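You operate a simulated robot arm through the tools that you are given. There is no shell and no other tool.

You run a simulated robot arm. Do the job below in one go: nothing can be reset, and whatever is moved stays where it is left.

## Task
Jog the small lid level with the plate and lift it off.
Fine: at the cross belt; red isolator on to jog, off again before lifting; the small lid with a knob goes on the plate on the cross frame.

It is judged by the outcome, as a careful person would: the job done as asked, and still so three seconds after it is handed in. It fails if anything else is knocked over, pushed out of place, dropped, spilled or broken. Lids that push on must go on centred and level and be pressed home; caps that screw on are set level and turned clockwise until they are tight.

## Robot
A 6-joint arm with a two-finger gripper, fixed in place. Base frame: the origin is at the foot of the arm, x ahead of it, y to its left, z up. Lengths are in mm, angles in rad, forces in N, time in s.
Its first joint turns from -2.897 to 2.897 rad. Payload 2.45 kg.
Tool frame: the origin (TCP) lies between the finger pads and is the grasp point; the fingertips stand 20 mm ahead of it; z points along the fingers, y is the line along which they close. Largest opening 140 mm; the body of the gripper starts 168 mm behind the TCP.
Orientation is that of the tool frame in the base frame, as [roll, pitch, yaw] about the fixed x, y, z axes, in that order (R = Rz(yaw) Ry(pitch) Rx(roll)). With the fingers straight down and closing along the base's y, the tool's x points along the base's -x, its y along +y and its z along -z.

## Interface
- The arm moves only by the tool play_rows. Its argument "commands" is text: rows parted by semicolons, each of 7 numbers parted by spaces: the turn, a rotation vector about the tool's x, y, z in rad, then the shift along the tool's x, y, z in mm, then the opening, from 0 (shut) to 1 (fully open). In form: wx wy wz tx ty tz fingers; .... A call has 1 to 20 rows; each row is the pose to reach, as a shift and turn from the pose commanded when the call began, along the tool's axes at that moment. Each row takes 0.2 s and may step no farther than 50 mm and 0.15 rad from the row before; otherwise, or with a gripper value out of range, the whole call is refused. Where a pose cannot be reached the arm comes as near as it can. A force on the tool above 90 N (or 10 N above the force at the start of the call, whichever is more), or a blocked arm, ends the call early, and 0.2 s more pass. The fingers move at their own pace (about 45 mm/s each) and stop on an object; they squeeze with about 34 N. The grip force told is the motor's: it shows also when the fingers shut on nothing. Time passes only in rows, and 0.2 s behind the last, so rows that repeat a pose let the fingers close. It gives the time, the measured TCP pose, the force on the tool (base axes), the opening and the grip force at its end, in the units of the frame above (readings bear some noise), with the torque about the TCP (base axes, N m) and any sound that the robot's microphone picked up.
- Cameras (640 x 400 px; columns grow to the right, rows downward): "scene" is fixed at [220.7, 648.5, 1596.8]; the picture's right is [-0.84, -0.55, 0.00], its down [-0.29, 0.45, -0.84] and it looks along [0.46, -0.71, -0.54] (base axes); focal length 343 px, centre (320, 200). "wrist" rides on the gripper at [78, 11, -209] in the tool frame; the picture's right is [-0.14, 0.99, 0.00], its down [-0.92, -0.13, -0.37] and it looks along [-0.36, -0.05, 0.93] (tool axes); focal length 280 px, centre (320, 200). There is no depth. A picture from a camera that has moved, and an enlarged one, comes with that camera's place and axes in the base frame and with its lens.
- camera(camera): a new picture of that camera. The clock stands still meanwhile.
- zoom(camera, box): a new picture of the part [left, top, right, bottom] of that camera's present view, enlarged. The clock stands still meanwhile.
- finish_job(): hands the job in; it is judged then, once.

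Places have to be worked out from the pictures, the camera data and where the tool is seen. Open the gripper and draw the arm clear of the work before you hand the job in, unless the task says otherwise.

The tools are called after "Request:" as a command line: name --argument value ..., lists and objects as JSON in quotes. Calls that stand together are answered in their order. play_rows: Moves the arm, as the interface text tells. Its arguments: {"type":"object","properties":{"commands":{"type":"string"}},"required":["commands"]} The other tools are called the same way: camera (camera) takes a picture; zoom (camera, box) takes an enlarged picture of a part of a camera's view; finish_job () hands the job in.

At the start:

```text
time: 0.0
position: [823.2, -1.8, 1184.6]
tool_rot: [-3.14, -0.001, -3.14]
force: [-0.5, -0.1, 0.3]
torque: [0.02, 0.01, 0.02]
width: 140.1
gripper_force: 0.1
```

scene: 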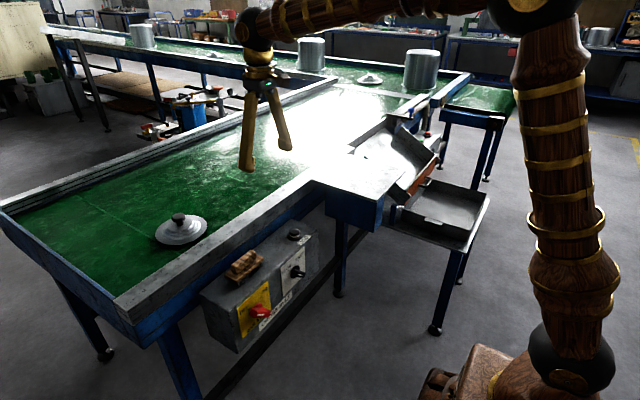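
wrist: 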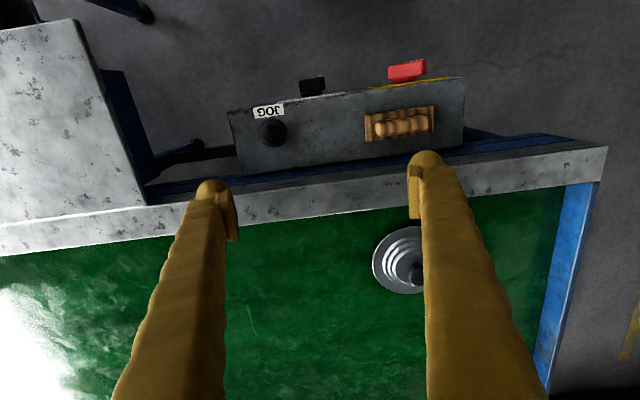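

The scene shows a belt with a small lid, and a control box with a red isolator, a black knob, and a button labelled JOG. I'll zoom in on the details before moving.

Request:
zoom --camera "scene" --box '[190, 210, 340, 360]'

Request:
zoom --camera "scene" --box '[320, 90, 500, 250]'

Request:
zoom --camera "wrist" --box '[220, 40, 480, 200]'

Request:
zoom --camera "scene" --box '[0, 170, 320, 400]'

Request:
zoom --camera "scene" --box '[0, 0, 240, 150]'

Request:
zoom --camera "scene" --box '[260, 20, 500, 170]'

```text
2.67 times, centred on (265, 285) of scene
camera zoom: at [220.7, 648.5, 1596.8], right [-0.84, -0.55, 0.0], down [-0.29, 0.45, -0.84], along [0.46, -0.71, -0.54], focal length 916 px, centre (467, -27)
```

zoom: 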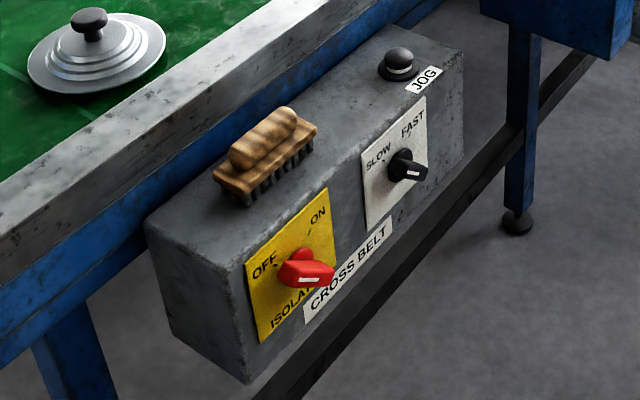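

```text
2.50 times, centred on (410, 170) of scene
camera zoom: at [220.7, 648.5, 1596.8], right [-0.84, -0.55, 0.0], down [-0.29, 0.45, -0.84], along [0.46, -0.71, -0.54], focal length 858 px, centre (95, 275)
```

zoom: 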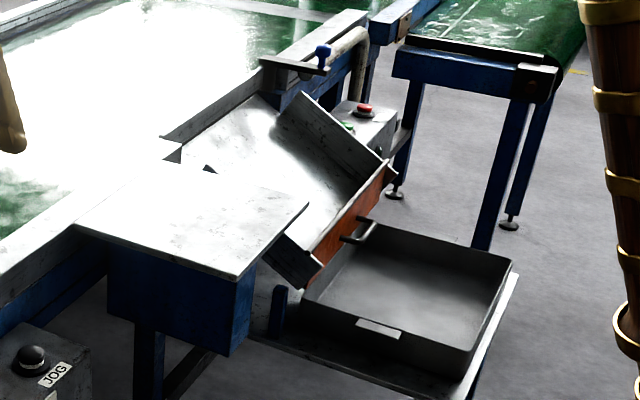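

```text
2.46 times, centred on (350, 120) of wrist
camera zoom: at [745.4, 8.7, 1394.2], right [0.14, 0.99, 0.0], down [0.92, -0.13, 0.37], along [0.36, -0.05, -0.93], focal length 690 px, centre (246, 397)
```

zoom: 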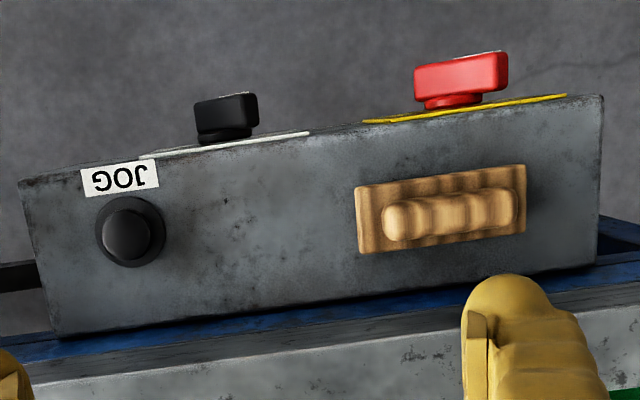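

```text
1.74 times, centred on (160, 285) of scene
camera zoom: at [220.7, 648.5, 1596.8], right [-0.84, -0.55, 0.0], down [-0.29, 0.45, -0.84], along [0.46, -0.71, -0.54], focal length 597 px, centre (598, 52)
```

zoom: 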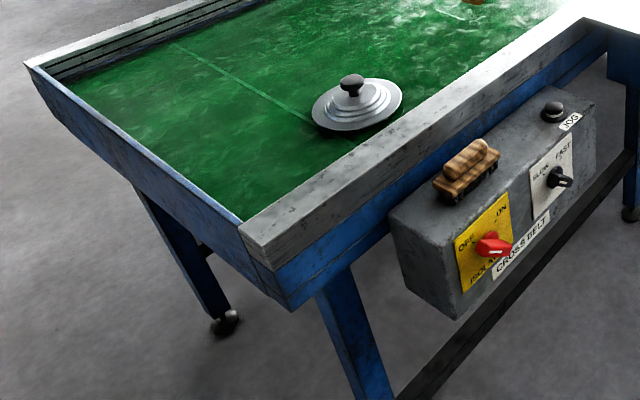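

```text
2.67 times, centred on (120, 75) of scene
camera zoom: at [220.7, 648.5, 1596.8], right [-0.84, -0.55, 0.0], down [-0.29, 0.45, -0.84], along [0.46, -0.71, -0.54], focal length 916 px, centre (853, 533)
```

zoom: 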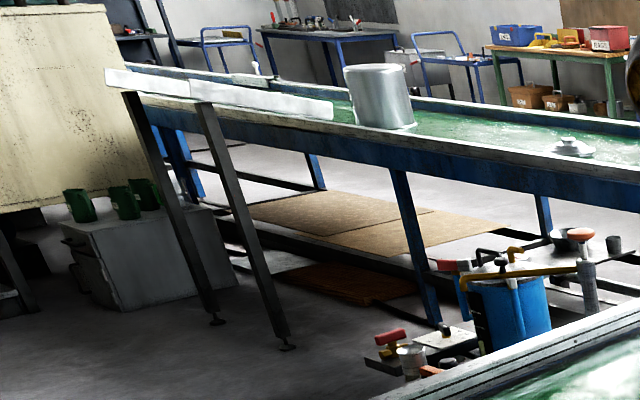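

```text
2.67 times, centred on (380, 95) of scene
camera zoom: at [220.7, 648.5, 1596.8], right [-0.84, -0.55, 0.0], down [-0.29, 0.45, -0.84], along [0.46, -0.71, -0.54], focal length 916 px, centre (160, 480)
```

zoom: 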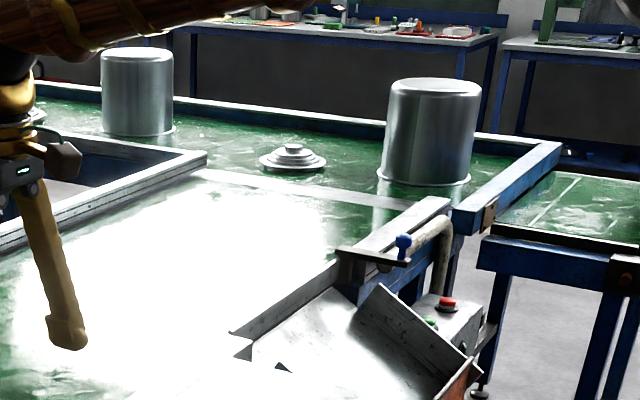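

The lid's knob triangulates to about (1087, 143, 960), the isolator handle to about (732, 185, 785) and the JOG button to about (806, -90, 865). I'll move back and tilt the tool for a close look at the isolator face.

Request:
play_rows --commands "0 -0.09 0 18 19 28 1; 0 -0.18 0 37 37 57 1; 0 -0.27 0 55 56 85 1; 0 -0.36 0 73 75 114 1; 0 -0.45 0 92 94 142 1; 0 -0.54 0 110 112 171 1; 0 -0.63 0 128 131 200 1; 0 -0.72 0 146 150 228 1; 0 -0.81 0 165 168 256 1; 0 -0.9 0 183 187 285 1"

Request:
camera --camera "wrist"

Request:
camera --camera "scene"

```text
time: 2.4
position: [640.6, 137.9, 892.0]
tool_rot: [-2.92, 0.803, -3.087]
force: [-0.1, 0.7, 0.1]
torque: [-0.01, 0.02, 0.02]
width: 140.0
gripper_force: 0.0
out of reach, approached as far as the arm can: row 10
stopped in row 10: the arm was blocked; the commanded pose is now the measured one
```

```text
taken
camera wrist: at [439.2, 183.2, 978.5], right [0.2, 0.98, -0.05], down [0.36, -0.02, 0.93], along [0.91, -0.21, -0.36], focal length 280 px, centre (320, 200)
```

wrist: 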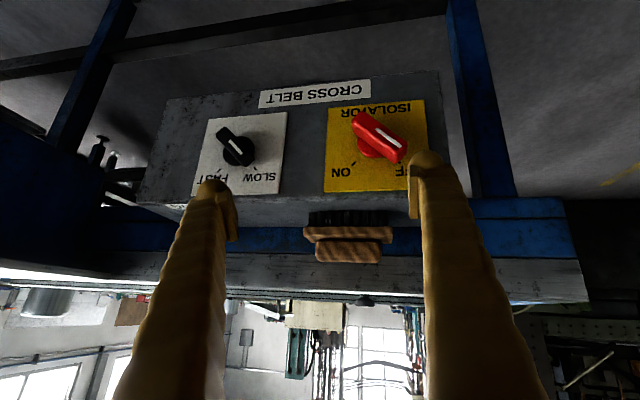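

```text
taken
```

scene: 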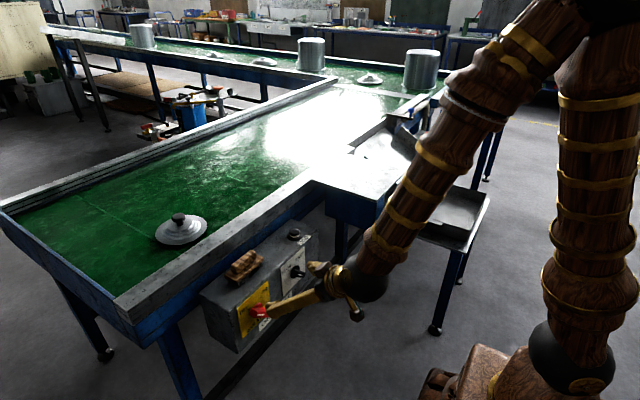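

The arm was blocked at the last row, folded close to its inner reach limit, but the isolator face is in view. I'll zoom in on the handle and the speed selector.

Request:
zoom --camera "wrist" --box '[300, 80, 460, 210]'

Request:
zoom --camera "wrist" --box '[180, 100, 300, 210]'

Request:
zoom --camera "scene" --box '[200, 220, 400, 345]'

```text
3.08 times, centred on (380, 145) of wrist
camera zoom: at [439.2, 183.2, 978.5], right [0.2, 0.98, -0.05], down [0.36, -0.02, 0.93], along [0.91, -0.21, -0.36], focal length 863 px, centre (135, 369)
```

zoom: 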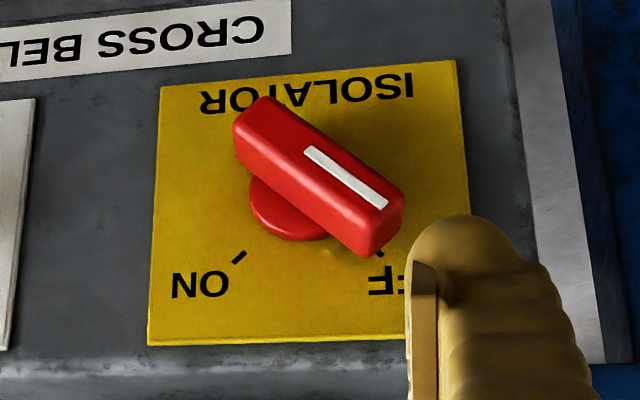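

```text
3.64 times, centred on (240, 155) of wrist
camera zoom: at [439.2, 183.2, 978.5], right [0.2, 0.98, -0.05], down [0.36, -0.02, 0.93], along [0.91, -0.21, -0.36], focal length 1020 px, centre (611, 364)
```

zoom: 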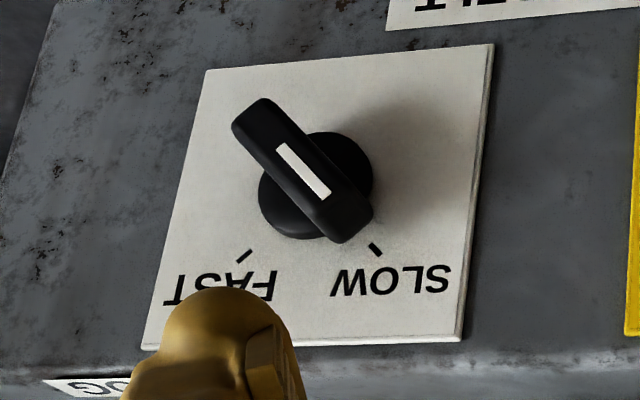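

```text
3.20 times, centred on (300, 282) of scene
camera zoom: at [220.7, 648.5, 1596.8], right [-0.84, -0.55, 0.0], down [-0.29, 0.45, -0.84], along [0.46, -0.71, -0.54], focal length 1099 px, centre (384, -64)
```

zoom: 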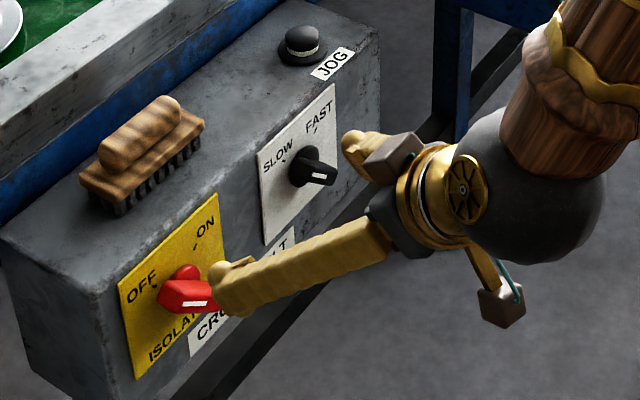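

The selector points to SLOW and the isolator bar points to OFF (up-left), so ON is a 90° clockwise turn. I'll reorient so the fingers can straddle the bar from its upper-left end, staying in front of the box face, and stop short at about (690, 263, 880).

Request:
play_rows --commands "0.0693 0.0923 -0.0434 -3.8 16.2 2.6 1; 0.1386 0.1846 -0.0867 -7.6 32.4 5.2 1; 0.2079 0.2768 -0.1301 -11.4 48.7 7.8 1; 0.2773 0.3691 -0.1735 -15.2 64.9 10.3 1; 0.3466 0.4614 -0.2168 -19 81.1 12.9 1; 0.4159 0.5537 -0.2602 -22.8 97.3 15.5 1; 0.4852 0.6459 -0.3035 -26.6 113.6 18.1 1; 0.5545 0.7382 -0.3469 -30.4 129.8 20.7 1; 0.5545 0.7382 -0.3469 -30.4 129.8 20.7 1"

Request:
camera --camera "wrist"

Request:
camera --camera "scene"

```text
time: 4.4
position: [692.7, 263.2, 881.0]
tool_rot: [-2.354, -0.002, 3.137]
force: [-0.3, 0.0, 0.4]
torque: [0.01, 0.01, 0.02]
width: 140.1
gripper_force: 0.0
```

```text
taken
camera wrist: at [614.1, 419.4, 1023.5], right [0.14, 0.7, -0.7], down [0.92, 0.17, 0.35], along [0.36, -0.7, -0.62], focal length 280 px, centre (320, 200)
```

wrist: 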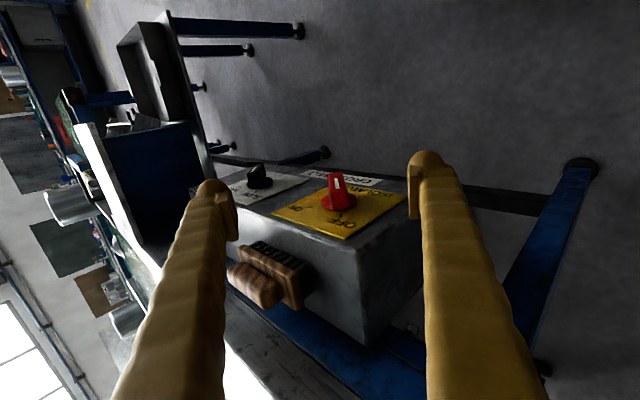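

```text
taken
```

scene: 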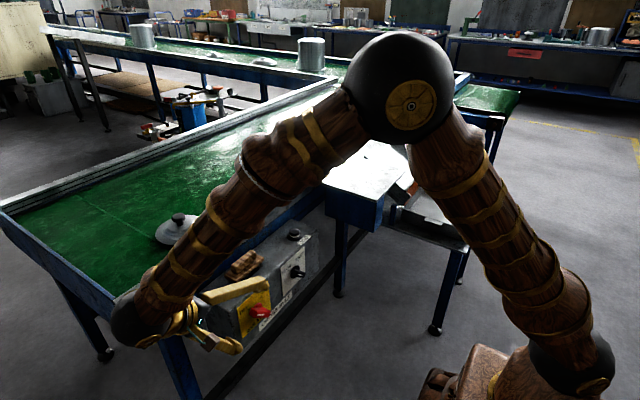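

The handle is now nicely between the fingers, with no contact. I'll zoom in to fix its centre.

Request:
zoom --camera "wrist" --box '[220, 140, 420, 265]'

```text
3.20 times, centred on (320, 202) of wrist
camera zoom: at [614.1, 419.4, 1023.5], right [0.14, 0.7, -0.7], down [0.92, 0.17, 0.35], along [0.36, -0.7, -0.62], focal length 897 px, centre (320, 192)
```

zoom: 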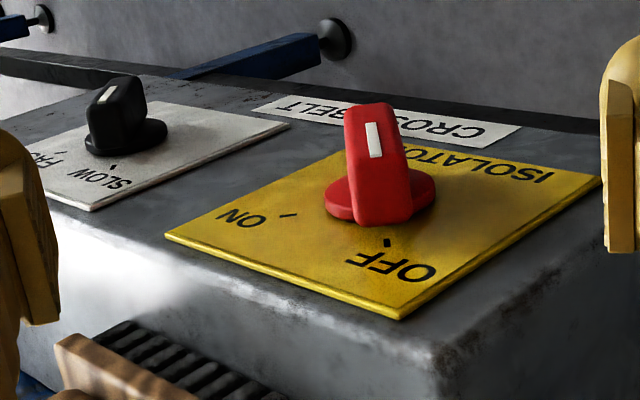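

The bar spans roughly x 722–745 and is centred near y 183.5, z 783. I'll slide down along the bar with the fingers straddling it, staying in front of the face, without closing yet.

Request:
play_rows --commands "0 0 0 -16 6.5 0 1; 0 0 0 -32 13 0 1; 0 0 0 -32 13 30 0.8; 0 0 0 -32 13 60 0.7; 0 0 0 -32 13 90 0.6; 0 0 0 -32 13 123 0.5; 0 0 0 -32 13 123 0.5; 0 0 0 -32 13 123 0.5"

Request:
camera --camera "wrist"

Request:
zoom --camera "scene" --box '[160, 240, 320, 360]'

```text
time: 6.2
position: [722.7, 184.7, 785.5]
tool_rot: [-2.354, 0.0, 3.137]
force: [0.2, -0.3, -0.3]
torque: [0.01, 0.01, 0.0]
width: 70.1
gripper_force: 0.1
```

```text
taken
camera wrist: at [645.9, 339.9, 926.9], right [0.14, 0.7, -0.7], down [0.92, 0.17, 0.35], along [0.36, -0.69, -0.62], focal length 280 px, centre (320, 200)
```

wrist: 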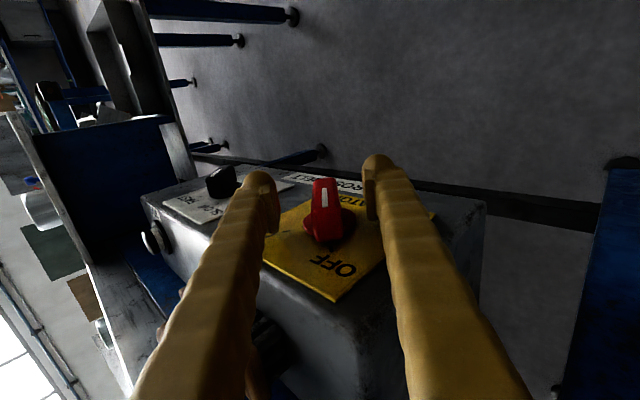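

```text
3.33 times, centred on (240, 300) of scene
camera zoom: at [220.7, 648.5, 1596.8], right [-0.84, -0.55, 0.0], down [-0.29, 0.45, -0.84], along [0.46, -0.71, -0.54], focal length 1144 px, centre (587, -133)
```

zoom: 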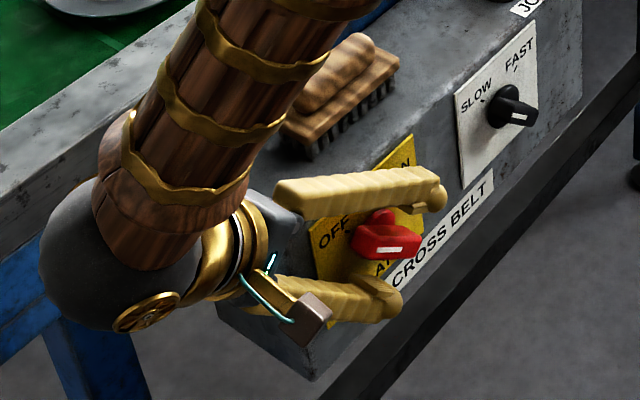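

The bar sits between the pads with clearance on both sides and no contact. I'll close the fingers on it.

Request:
play_rows --commands "0 0 0 0 0 0 0.3; 0 0 0 0 0 0 0.2; 0 0 0 0 0 0 0; 0 0 0 0 0 0 0; 0 0 0 0 0 0 0; 0 0 0 0 0 0 0; 0 0 0 0 0 0 0"

Request:
zoom --camera "wrist" --box '[220, 140, 420, 265]'

```text
time: 7.8
position: [723.8, 185.6, 785.2]
tool_rot: [-2.356, 0.0, 3.139]
force: [-4.4, 47.2, -48.3]
torque: [0.67, 0.32, 0.2]
width: 25.3
gripper_force: 33.7
```

```text
3.20 times, centred on (320, 202) of wrist
camera zoom: at [645.8, 340.9, 926.3], right [0.14, 0.7, -0.7], down [0.92, 0.17, 0.35], along [0.36, -0.69, -0.62], focal length 897 px, centre (320, 192)
```

zoom: 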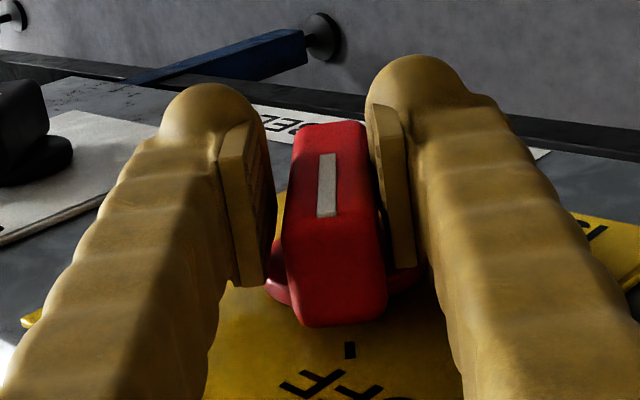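

The right pad touched first, so the tool is about 2.5 mm off-centre, with a 67 N side load. I'll open slightly, shift 2.5 mm towards the bar and close again to check.

Request:
play_rows --commands "0 0 0 0 0 0 0.25; 0 0 0 0 2.6 0 0.25; 0 0 0 0 2.6 0 0.2; 0 0 0 0 2.6 0 0; 0 0 0 0 2.6 0 0; 0 0 0 0 2.6 0 0"

```text
time: 9.2
position: [724.2, 186.3, 782.7]
tool_rot: [-2.354, -0.001, -3.141]
force: [3.8, 17.7, -29.5]
torque: [0.36, 0.07, 0.15]
width: 21.1
gripper_force: 45.3
```

It now closes at 21 mm with about half the side load. I'll add another 0.7 mm, open to a loose fork of about 26 mm, and turn 90° clockwise about the bar centre.

Request:
play_rows --commands "0 0 0 0 0.7 0 0.19; 0 0 0 0 0.7 0 0.19; -0.13 0 0 0 0.7 0 0.19; -0.26 0 0 0 0.7 0 0.19; -0.39 0 0 0 0.7 0 0.19; -0.52 0 0 0 0.7 0 0.19; -0.65 0 0 0 0.7 0 0.19; -0.78 0 0 0 0.7 0 0.19"

Request:
camera --camera "wrist"

Request:
zoom --camera "scene" --box '[160, 200, 360, 360]'

```text
time: 11.0
position: [721.7, 186.8, 781.5]
tool_rot: [-3.136, -0.001, 3.141]
force: [0.4, -10.5, -1.7]
torque: [-0.07, -0.02, -0.03]
width: 33.9
gripper_force: 5.5
```

```text
taken
camera wrist: at [644.0, 197.6, 992.6], right [0.14, 0.99, -0.01], down [0.92, -0.13, 0.37], along [0.36, -0.06, -0.93], focal length 280 px, centre (320, 200)
```

wrist: 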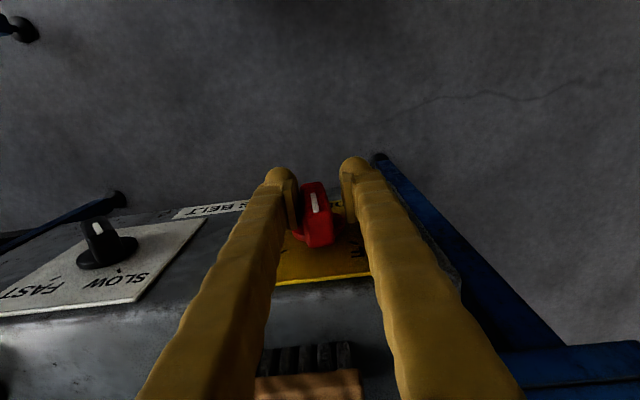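

```text
2.50 times, centred on (260, 280) of scene
camera zoom: at [220.7, 648.5, 1596.8], right [-0.84, -0.55, 0.0], down [-0.29, 0.45, -0.84], along [0.46, -0.71, -0.54], focal length 858 px, centre (470, 0)
```

zoom: 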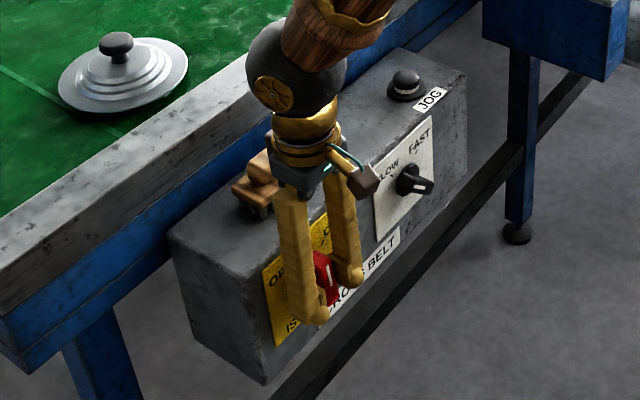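

The bar has followed to near vertical, though it pries the loose fingers apart a little. I'll recentre slightly on the pivot (−2 mm y, −2 mm z) and close to check alignment.

Request:
play_rows --commands "0 0 0 0 -2 2 0.25; 0 0 0 0 -2 2 0.2; 0 0 0 0 -2 2 0; 0 0 0 0 -2 2 0; 0 0 0 0 -2 2 0"

Request:
zoom --camera "wrist" --box '[220, 140, 420, 265]'

```text
time: 12.2
position: [721.6, 182.9, 778.0]
tool_rot: [-3.135, -0.001, 3.138]
force: [15.1, -68.0, -25.7]
torque: [-0.22, 0.23, -0.06]
width: 25.1
gripper_force: 33.7
```

```text
3.20 times, centred on (320, 202) of wrist
camera zoom: at [644.6, 194.8, 990.1], right [0.14, 0.99, -0.01], down [0.92, -0.13, 0.37], along [0.36, -0.06, -0.93], focal length 897 px, centre (320, 192)
```

zoom: 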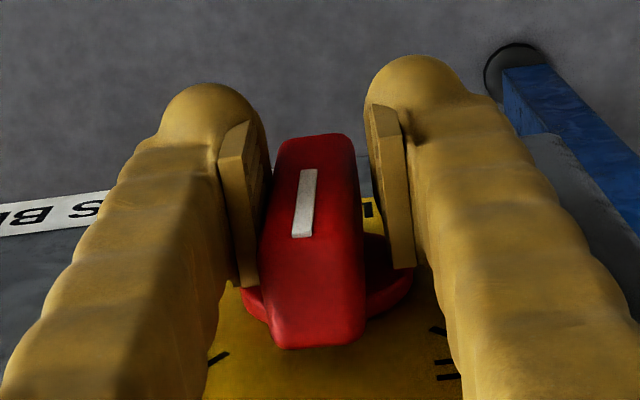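

The left pad touched first this time, so the pivot is really near y ≈ 181, matching the yellow plate's centre. I'll shift to it and grip again.

Request:
play_rows --commands "0 0 0 0 -1 0 0.25; 0 0 0 0 -3.6 0 0.22; 0 0 0 0 -3.6 0 0.22; 0 0 0 0 -3.6 0 0; 0 0 0 0 -3.6 0 0; 0 0 0 0 -3.6 0 0"

```text
time: 13.6
position: [722.0, 180.2, 780.3]
tool_rot: [-3.136, -0.001, 3.139]
force: [7.1, -25.7, -4.4]
torque: [-0.13, -0.04, -0.08]
width: 21.0
gripper_force: 45.2
```

The grip is now centred (21 mm, low load). I'll turn the remaining 45° with the bar gripped, about the pivot just below the TCP.

Request:
play_rows --commands "-0.13 0 0 0 -1 0 0; -0.26 0 0 0 -1.4 0.1 0; -0.39 0 0 0 -1.8 0.3 0; -0.52 0 0 0 -2.2 0.5 0; -0.65 0 0 0 -2.6 0.8 0; -0.79 0 0 0 -3 1 0; -0.79 0 0 0 -3 1 0"

Request:
camera --camera "wrist"

Request:
zoom --camera "scene" --box '[160, 200, 360, 360]'

```text
time: 15.2
position: [721.9, 176.3, 779.6]
tool_rot: [2.359, 0.0, 3.138]
force: [-7.6, -47.4, -21.2]
torque: [-0.59, -0.04, -0.28]
width: 21.3
gripper_force: 45.1
```

```text
taken
camera wrist: at [644.3, 36.8, 936.4], right [0.14, 0.7, 0.7], down [0.92, -0.35, 0.17], along [0.37, 0.62, -0.69], focal length 280 px, centre (320, 200)
```

wrist: 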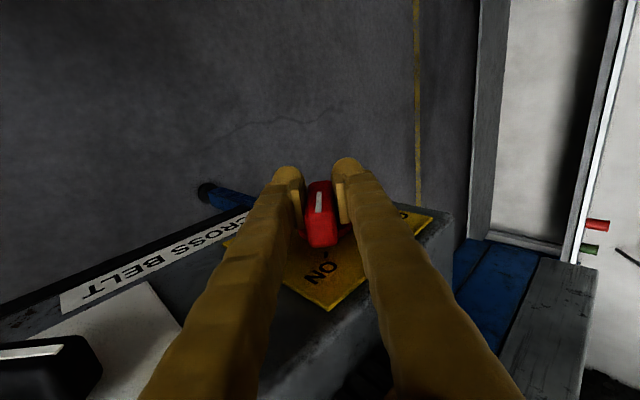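

```text
2.50 times, centred on (260, 280) of scene
camera zoom: at [220.7, 648.5, 1596.8], right [-0.84, -0.55, 0.0], down [-0.29, 0.45, -0.84], along [0.46, -0.71, -0.54], focal length 858 px, centre (470, 0)
```

zoom: 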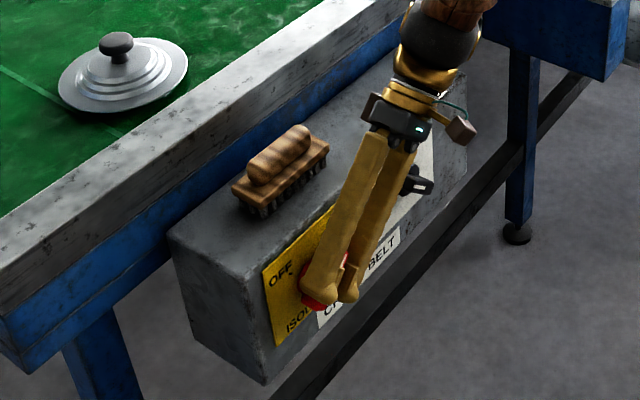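

The bar is now in line with the ON mark. I'll zoom to check, then release it.

Request:
zoom --camera "wrist" --box '[220, 140, 420, 265]'

Request:
play_rows --commands "0 0 0 0 0 0 0.35; 0 0 0 0 0 0 0.35; 0 0 0 0 0 0 0.35; 0 0 0 0 0 0 0.35"

Request:
zoom --camera "wrist" --box '[220, 140, 420, 265]'

```text
3.20 times, centred on (320, 202) of wrist
camera zoom: at [644.3, 36.8, 936.4], right [0.14, 0.7, 0.7], down [0.92, -0.35, 0.17], along [0.37, 0.62, -0.69], focal length 897 px, centre (320, 192)
```

zoom: 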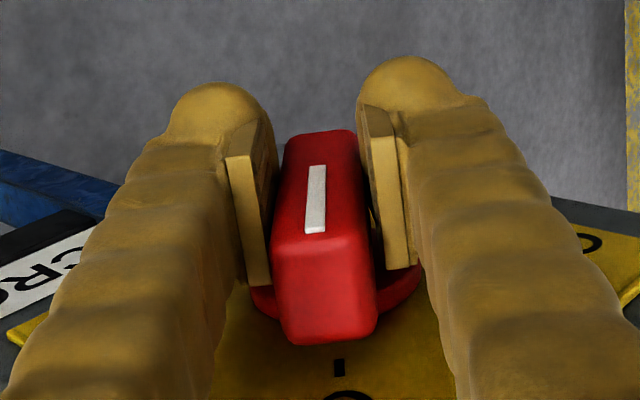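

```text
time: 16.2
position: [721.3, 177.9, 779.9]
tool_rot: [2.358, -0.001, 3.137]
force: [0.3, -0.6, 0.8]
torque: [0.0, 0.01, 0.01]
width: 49.0
gripper_force: 0.1
```

```text
3.20 times, centred on (320, 202) of wrist
camera zoom: at [644.4, 37.8, 937.3], right [0.14, 0.7, 0.7], down [0.92, -0.35, 0.17], along [0.37, 0.62, -0.69], focal length 897 px, centre (320, 192)
```

zoom: 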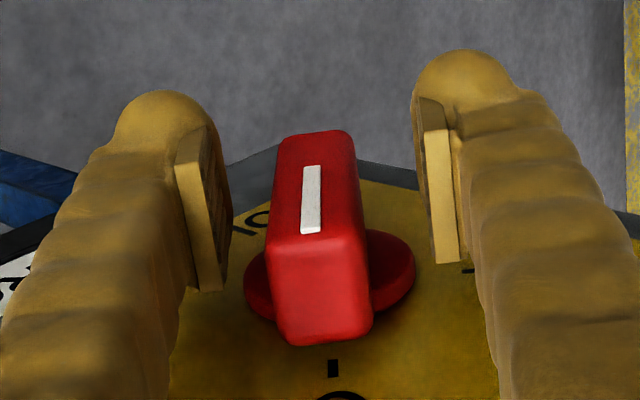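

The isolator stays on ON and the fingers are free. I'll back out along the tool axis, turn the tool straight down, and move to hover above the JOG button with the fingers closed.

Request:
play_rows --commands "0 0 0 0 0 -43 0.4; 0 0 0 0 0 -86 0.4; 0 0 0 0 0 -130 0.4; 0.13 0 0 0 -10 -161 0.2; 0.26 0 0 0 -20 -192 0; 0.39 0 0 0 -31 -223 0; 0.52 0 0 0 -41 -254 0; 0.65 0 0 0 -52 -285 0; 0.785 0 0 0 -62 -317 0; 0.785 0 0 -42 -62 -317 0; 0.785 0 0 -85 -62 -317 0; 0.785 0 0 -85 -62 -317 0"

Request:
camera --camera "wrist"

Request:
camera --camera "scene"

```text
time: 18.8
position: [807.7, -89.7, 959.9]
tool_rot: [-3.14, -0.001, 3.141]
force: [-0.4, 0.0, 0.2]
torque: [-0.01, -0.01, 0.0]
width: 0.2
gripper_force: 29.3
```

```text
taken
camera wrist: at [729.9, -78.9, 1171.1], right [0.14, 0.99, 0.0], down [0.92, -0.13, 0.37], along [0.36, -0.05, -0.93], focal length 280 px, centre (320, 200)
```

wrist: 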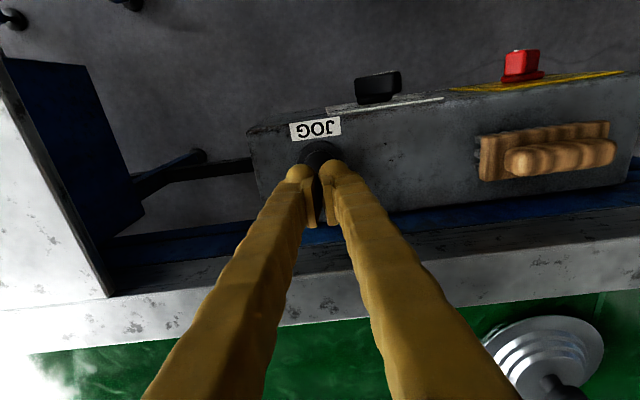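

```text
taken
```

scene: 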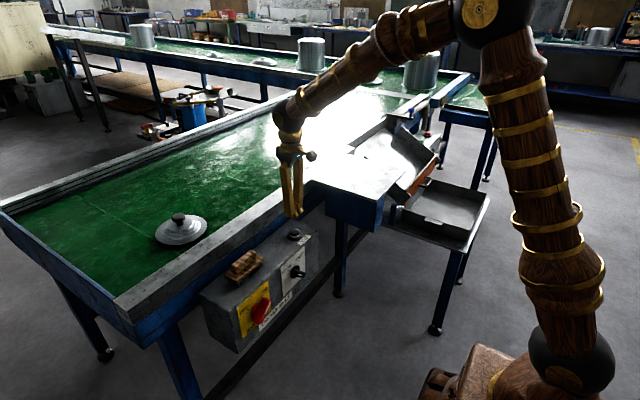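

I'm hovering above the JOG button and the isolator shows ON. I'll check the alignment of the fingertips with the button in detail.

Request:
zoom --camera "wrist" --box '[240, 100, 400, 230]'

Request:
zoom --camera "scene" --box '[210, 180, 350, 340]'

Request:
zoom --camera "scene" --box '[280, 80, 460, 240]'

```text
3.08 times, centred on (320, 165) of wrist
camera zoom: at [729.9, -78.9, 1171.1], right [0.14, 0.99, 0.0], down [0.92, -0.13, 0.37], along [0.36, -0.05, -0.93], focal length 863 px, centre (320, 308)
```

zoom: 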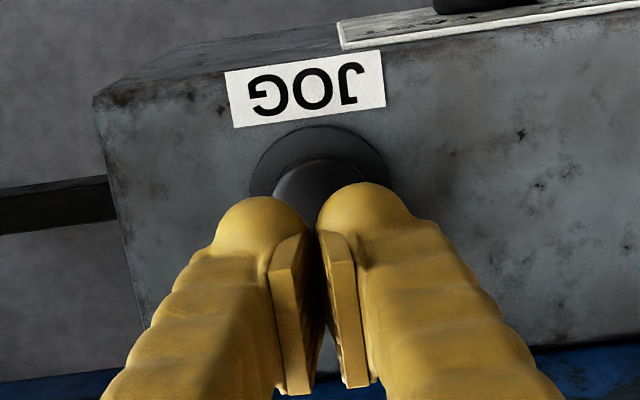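

```text
2.50 times, centred on (280, 260) of scene
camera zoom: at [220.7, 648.5, 1596.8], right [-0.84, -0.55, 0.0], down [-0.29, 0.45, -0.84], along [0.46, -0.71, -0.54], focal length 858 px, centre (420, 50)
```

zoom: 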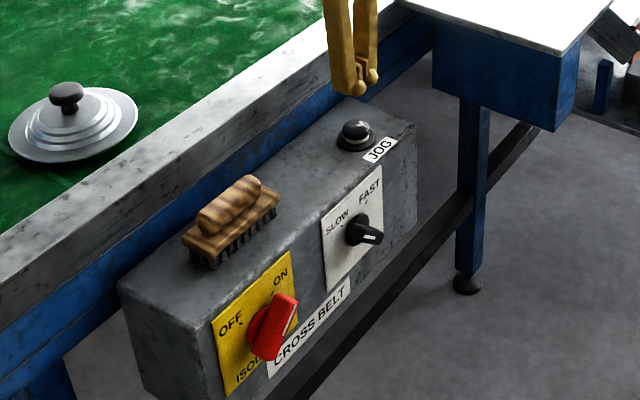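

```text
2.50 times, centred on (370, 160) of scene
camera zoom: at [220.7, 648.5, 1596.8], right [-0.84, -0.55, 0.0], down [-0.29, 0.45, -0.84], along [0.46, -0.71, -0.54], focal length 858 px, centre (195, 300)
```

zoom: 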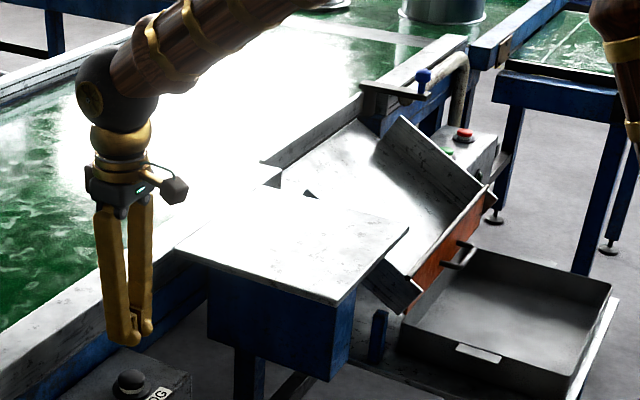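

The fingertips are directly above the JOG button. I'll lower to just above its top and then press in small steps.

Request:
play_rows --commands "0 0 0 0 0 30 0; 0 0 0 0 0 60 0; 0 0 0 0 0 68 0; 0 0 0 0 0 72 0; 0 0 0 0 0 75 0"

Request:
zoom --camera "scene" --box '[140, 160, 340, 300]'

```text
time: 20.0
position: [806.5, -88.2, 884.6]
tool_rot: [-3.142, -0.002, 3.136]
force: [1.8, -1.9, 3.8]
torque: [-0.01, -0.05, 0.0]
width: 5.8
gripper_force: 28.7
heard: click
```

```text
2.86 times, centred on (240, 230) of scene
camera zoom: at [220.7, 648.5, 1596.8], right [-0.84, -0.55, 0.0], down [-0.29, 0.45, -0.84], along [0.46, -0.71, -0.54], focal length 981 px, centre (549, 114)
```

zoom: 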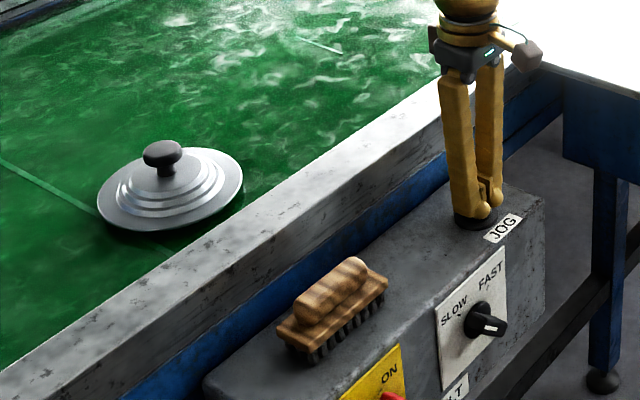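

A click was heard and the lid has started to move towards −y (knob now near y ≈ 118). I'll hold the button for 1 s to measure the belt speed.

Request:
play_rows --commands "0 0 0 0 0 0 0; 0 0 0 0 0 0 0; 0 0 0 0 0 0 0; 0 0 0 0 0 0 0"

Request:
camera --camera "scene"

Request:
zoom --camera "scene" --box '[140, 160, 340, 300]'

```text
time: 21.0
position: [806.6, -90.0, 883.7]
tool_rot: [-3.138, 0.001, 3.138]
force: [1.0, -0.9, 3.7]
torque: [0.01, -0.01, -0.03]
width: 6.0
gripper_force: 29.7
```

```text
taken
```

scene: 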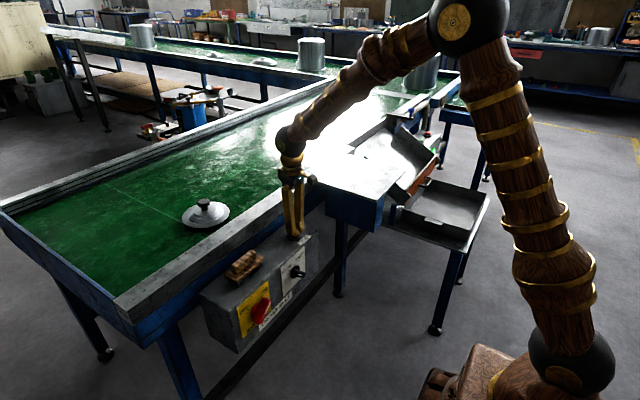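

```text
2.86 times, centred on (240, 230) of scene
camera zoom: at [220.7, 648.5, 1596.8], right [-0.84, -0.55, 0.0], down [-0.29, 0.45, -0.84], along [0.46, -0.71, -0.54], focal length 981 px, centre (549, 114)
```

zoom: 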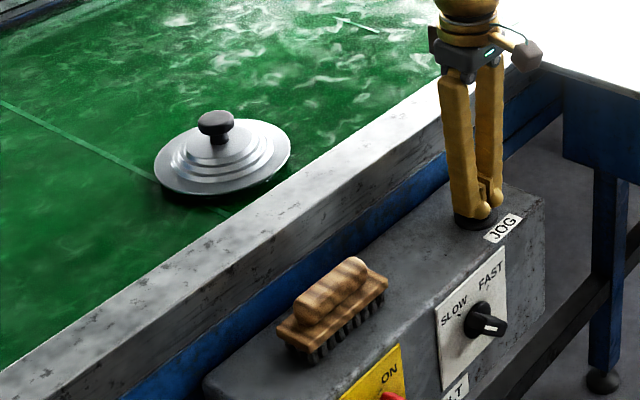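

The lid moves about 74 mm/s on SLOW and is now near y ≈ 44. The plate's centre is about y ≈ −413, so I'll hold for about 4.2 s and look again.

Request:
play_rows --commands "0 0 0 0 0 0 0; 0 0 0 0 0 0 0; 0 0 0 0 0 0 0; 0 0 0 0 0 0 0; 0 0 0 0 0 0 0; 0 0 0 0 0 0 0; 0 0 0 0 0 0 0; 0 0 0 0 0 0 0; 0 0 0 0 0 0 0; 0 0 0 0 0 0 0; 0 0 0 0 0 0 0; 0 0 0 0 0 0 0; 0 0 0 0 0 0 0; 0 0 0 0 0 0 0; 0 0 0 0 0 0 0; 0 0 0 0 0 0 0; 0 0 0 0 0 0 0; 0 0 0 0 0 0 0; 0 0 0 0 0 0 0"

Request:
camera --camera "scene"

Request:
zoom --camera "scene" --box '[220, 80, 420, 220]'

Request:
camera --camera "wrist"

```text
time: 25.0
position: [805.5, -89.6, 885.4]
tool_rot: [-3.138, 0.0, 3.138]
force: [-0.7, -0.8, 3.7]
torque: [0.02, 0.04, -0.07]
width: 5.8
gripper_force: 29.6
```

```text
taken
```

scene: 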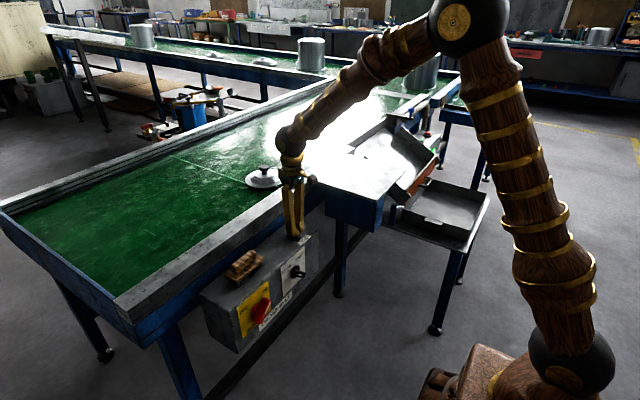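

```text
2.86 times, centred on (320, 150) of scene
camera zoom: at [220.7, 648.5, 1596.8], right [-0.84, -0.55, 0.0], down [-0.29, 0.45, -0.84], along [0.46, -0.71, -0.54], focal length 981 px, centre (320, 343)
```

zoom: 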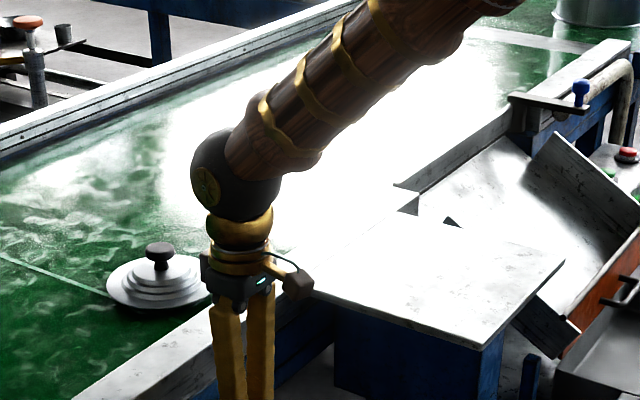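

```text
taken
camera wrist: at [728.3, -78.8, 1096.2], right [0.14, 0.99, 0.0], down [0.92, -0.13, 0.37], along [0.36, -0.05, -0.93], focal length 280 px, centre (320, 200)
```

wrist: 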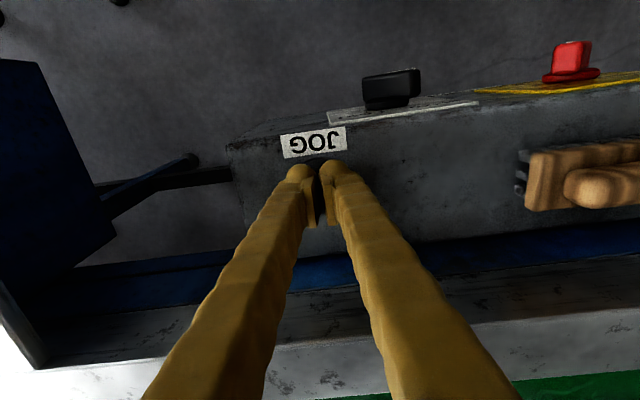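

The lid is now near y ≈ −268, with a measured speed of about 77 mm/s. I'll hold 1.8 s more and then release by lifting straight off the button, which should leave the lid near y ≈ −411, level with the plate's middle.

Request:
play_rows --commands "0 0 0 0 0 0 0; 0 0 0 0 0 0 0; 0 0 0 0 0 0 0; 0 0 0 0 0 0 0; 0 0 0 0 0 0 0; 0 0 0 0 0 0 0; 0 0 0 0 0 0 0; 0 0 0 0 0 0 0; 0 0 0 0 0 0 0; 0 0 0 0 0 -40 0; 0 0 0 0 0 -75 0; 0 0 0 0 0 -75 0"

Request:
zoom --camera "scene" --box '[220, 80, 420, 220]'

Request:
camera --camera "wrist"

```text
time: 27.6
position: [806.9, -89.5, 959.0]
tool_rot: [-3.141, 0.001, 3.138]
force: [0.5, -0.3, 0.0]
torque: [-0.01, 0.04, 0.02]
width: 0.0
gripper_force: 29.2
```

```text
2.86 times, centred on (320, 150) of scene
camera zoom: at [220.7, 648.5, 1596.8], right [-0.84, -0.55, 0.0], down [-0.29, 0.45, -0.84], along [0.46, -0.71, -0.54], focal length 981 px, centre (320, 343)
```

zoom: 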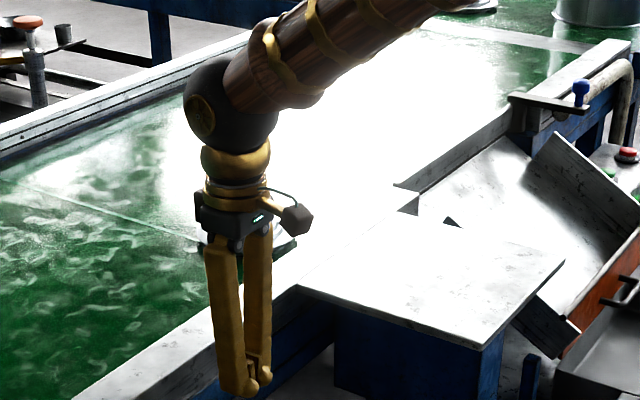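

```text
taken
camera wrist: at [728.7, -77.8, 1169.6], right [0.14, 0.99, 0.0], down [0.92, -0.13, 0.37], along [0.36, -0.05, -0.93], focal length 280 px, centre (320, 200)
```

wrist: 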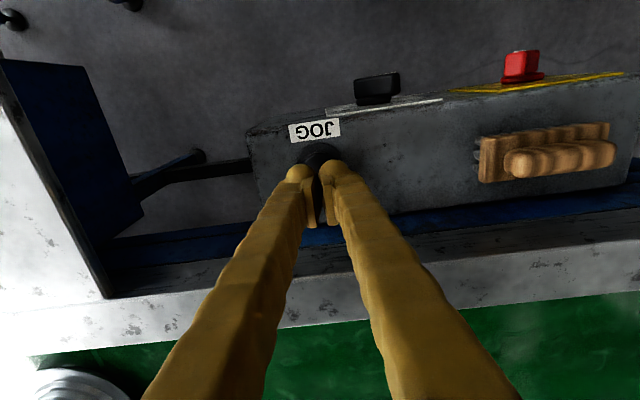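

The button is released. The gripper hides the lid in the scene view, so I'll rise and move sideways to see the lid and the plate from above.

Request:
play_rows --commands "0 0 0 7 -20 -36 0; 0 0 0 14 -40 -72 0; 0 0 0 21 -60 -108 0; 0 0 0 28 -80 -145 0; 0 0 0 35 -100 -181 0; 0 0 0 42 -120 -217 0; 0 0 0 50 -140 -253 0; 0 0 0 57 -160 -290 0; 0 0 0 57 -160 -290 0"

Request:
camera --camera "wrist"

Request:
camera --camera "scene"

```text
time: 29.6
position: [750.1, -248.5, 1252.8]
tool_rot: [-3.139, 0.0, 3.141]
force: [0.1, 0.1, -0.6]
torque: [0.01, 0.01, 0.0]
width: 0.0
gripper_force: 29.3
```

```text
taken
camera wrist: at [671.6, -238.5, 1462.8], right [0.14, 0.99, 0.0], down [0.92, -0.13, 0.37], along [0.36, -0.05, -0.93], focal length 280 px, centre (320, 200)
```

wrist: 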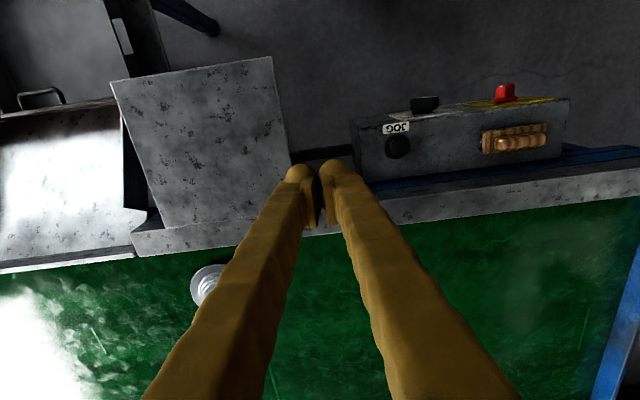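

```text
taken
```

scene: 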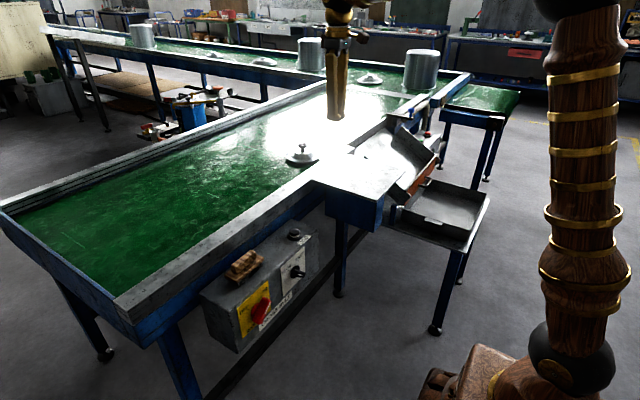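

The lid now looks further along than I expected (about y −550). I need to know whether it is still moving, so I'll zoom in first.

Request:
zoom --camera "wrist" --box '[100, 160, 340, 340]'

Request:
zoom --camera "scene" --box '[260, 110, 400, 210]'

Request:
zoom --camera "scene" --box '[240, 210, 340, 290]'

```text
2.22 times, centred on (220, 250) of wrist
camera zoom: at [671.6, -238.5, 1462.8], right [0.14, 0.99, 0.0], down [0.92, -0.13, 0.37], along [0.36, -0.05, -0.93], focal length 623 px, centre (542, 89)
```

zoom: 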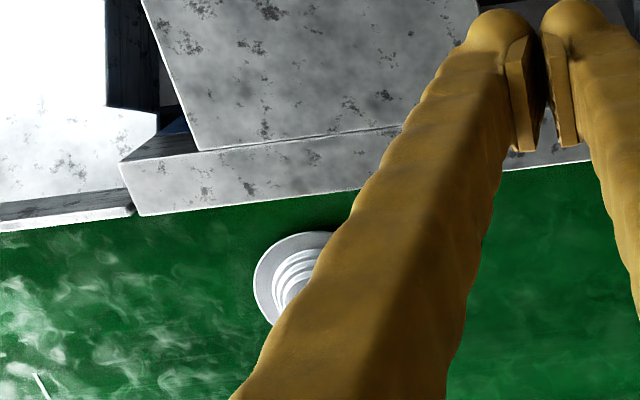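

```text
4.00 times, centred on (330, 160) of scene
camera zoom: at [220.7, 648.5, 1596.8], right [-0.84, -0.55, 0.0], down [-0.29, 0.45, -0.84], along [0.46, -0.71, -0.54], focal length 1373 px, centre (280, 360)
```

zoom: 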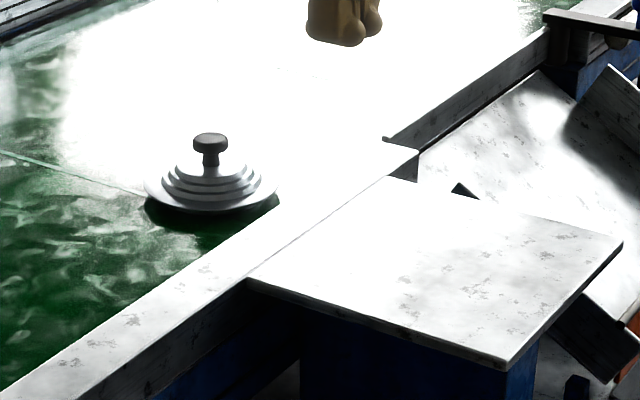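

```text
5.00 times, centred on (290, 250) of scene
camera zoom: at [220.7, 648.5, 1596.8], right [-0.84, -0.55, 0.0], down [-0.29, 0.45, -0.84], along [0.46, -0.71, -0.54], focal length 1717 px, centre (470, -50)
```

zoom: 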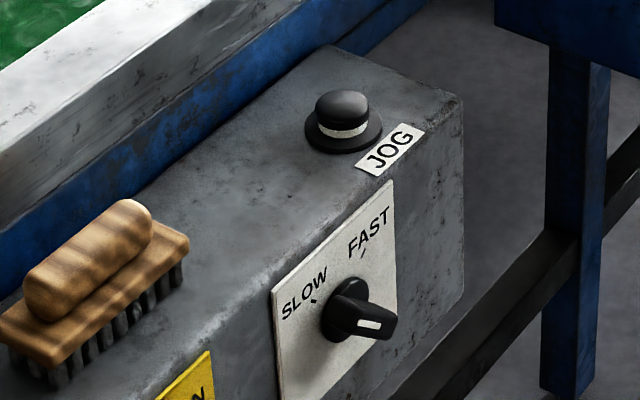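

The JOG button is up, but the estimates of the lid's position disagree. I'll let one short row pass and compare identical views to see whether the belt is still running.

Request:
play_rows --commands "0 0 0 0 0 0 0"

Request:
zoom --camera "scene" --box '[260, 110, 400, 210]'

Request:
zoom --camera "wrist" --box '[100, 160, 340, 340]'

```text
time: 30.0
position: [749.3, -249.0, 1251.2]
tool_rot: [-3.141, 0.0, 3.14]
force: [0.3, -0.3, -0.2]
torque: [0.01, 0.01, -0.03]
width: 0.0
gripper_force: 29.3
```

```text
4.00 times, centred on (330, 160) of scene
camera zoom: at [220.7, 648.5, 1596.8], right [-0.84, -0.55, 0.0], down [-0.29, 0.45, -0.84], along [0.46, -0.71, -0.54], focal length 1373 px, centre (280, 360)
```

zoom: 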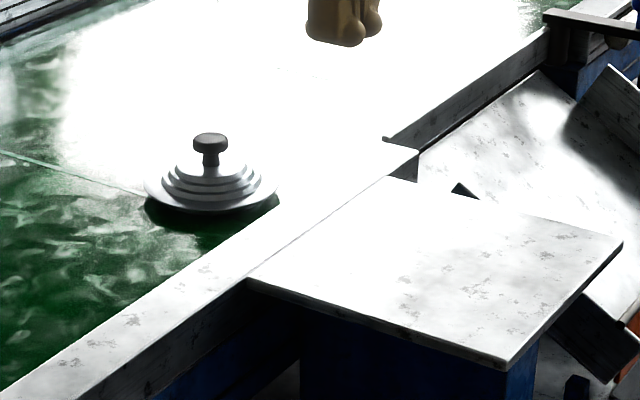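

```text
2.22 times, centred on (220, 250) of wrist
camera zoom: at [671.7, -238.3, 1462.6], right [0.14, 0.99, 0.0], down [0.92, -0.13, 0.37], along [0.36, -0.05, -0.93], focal length 623 px, centre (542, 89)
```

zoom: 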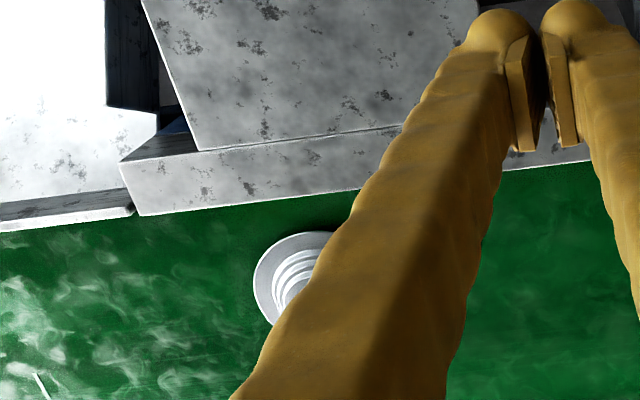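

The lid has not moved, so the belt is stopped. I'll open the fingers and centre over the plate so the lid and plate both appear between them, for a better measurement.

Request:
play_rows --commands "0 0 0 0 -45 0 0.3; 0 0 0 0 -90 0 0.6; 0 0 0 0 -135 0 1; 0 0 0 0 -180 0 1; 0 0 0 0 -200 0 1; 0 0 0 0 -200 0 1; 0 0 0 0 -200 0 1; 0 0 0 0 -200 0 1"

Request:
camera --camera "wrist"

Request:
zoom --camera "scene" --box '[260, 110, 400, 210]'

```text
time: 31.8
position: [750.0, -449.2, 1249.6]
tool_rot: [-3.14, -0.001, 3.139]
force: [0.1, -0.8, -0.4]
torque: [0.02, 0.0, -0.01]
width: 139.9
gripper_force: 0.0
```

```text
taken
camera wrist: at [672.6, -438.9, 1460.6], right [0.14, 0.99, 0.0], down [0.92, -0.13, 0.37], along [0.36, -0.05, -0.93], focal length 280 px, centre (320, 200)
```

wrist: 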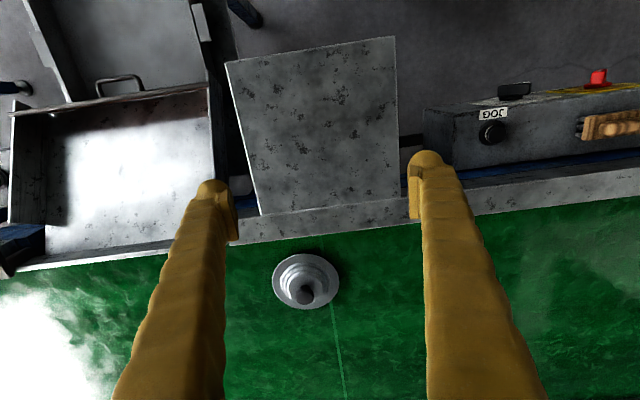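

```text
4.00 times, centred on (330, 160) of scene
camera zoom: at [220.7, 648.5, 1596.8], right [-0.84, -0.55, 0.0], down [-0.29, 0.45, -0.84], along [0.46, -0.71, -0.54], focal length 1373 px, centre (280, 360)
```

zoom: 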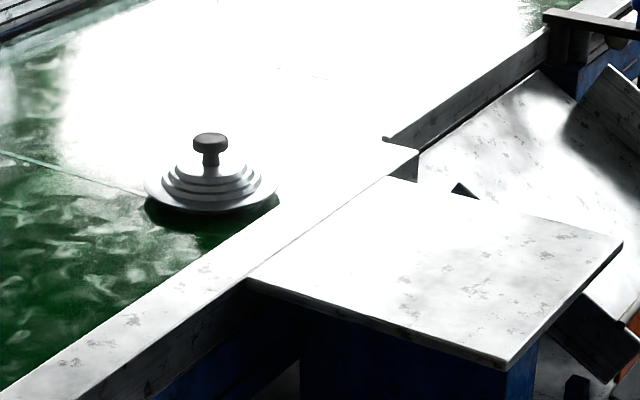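

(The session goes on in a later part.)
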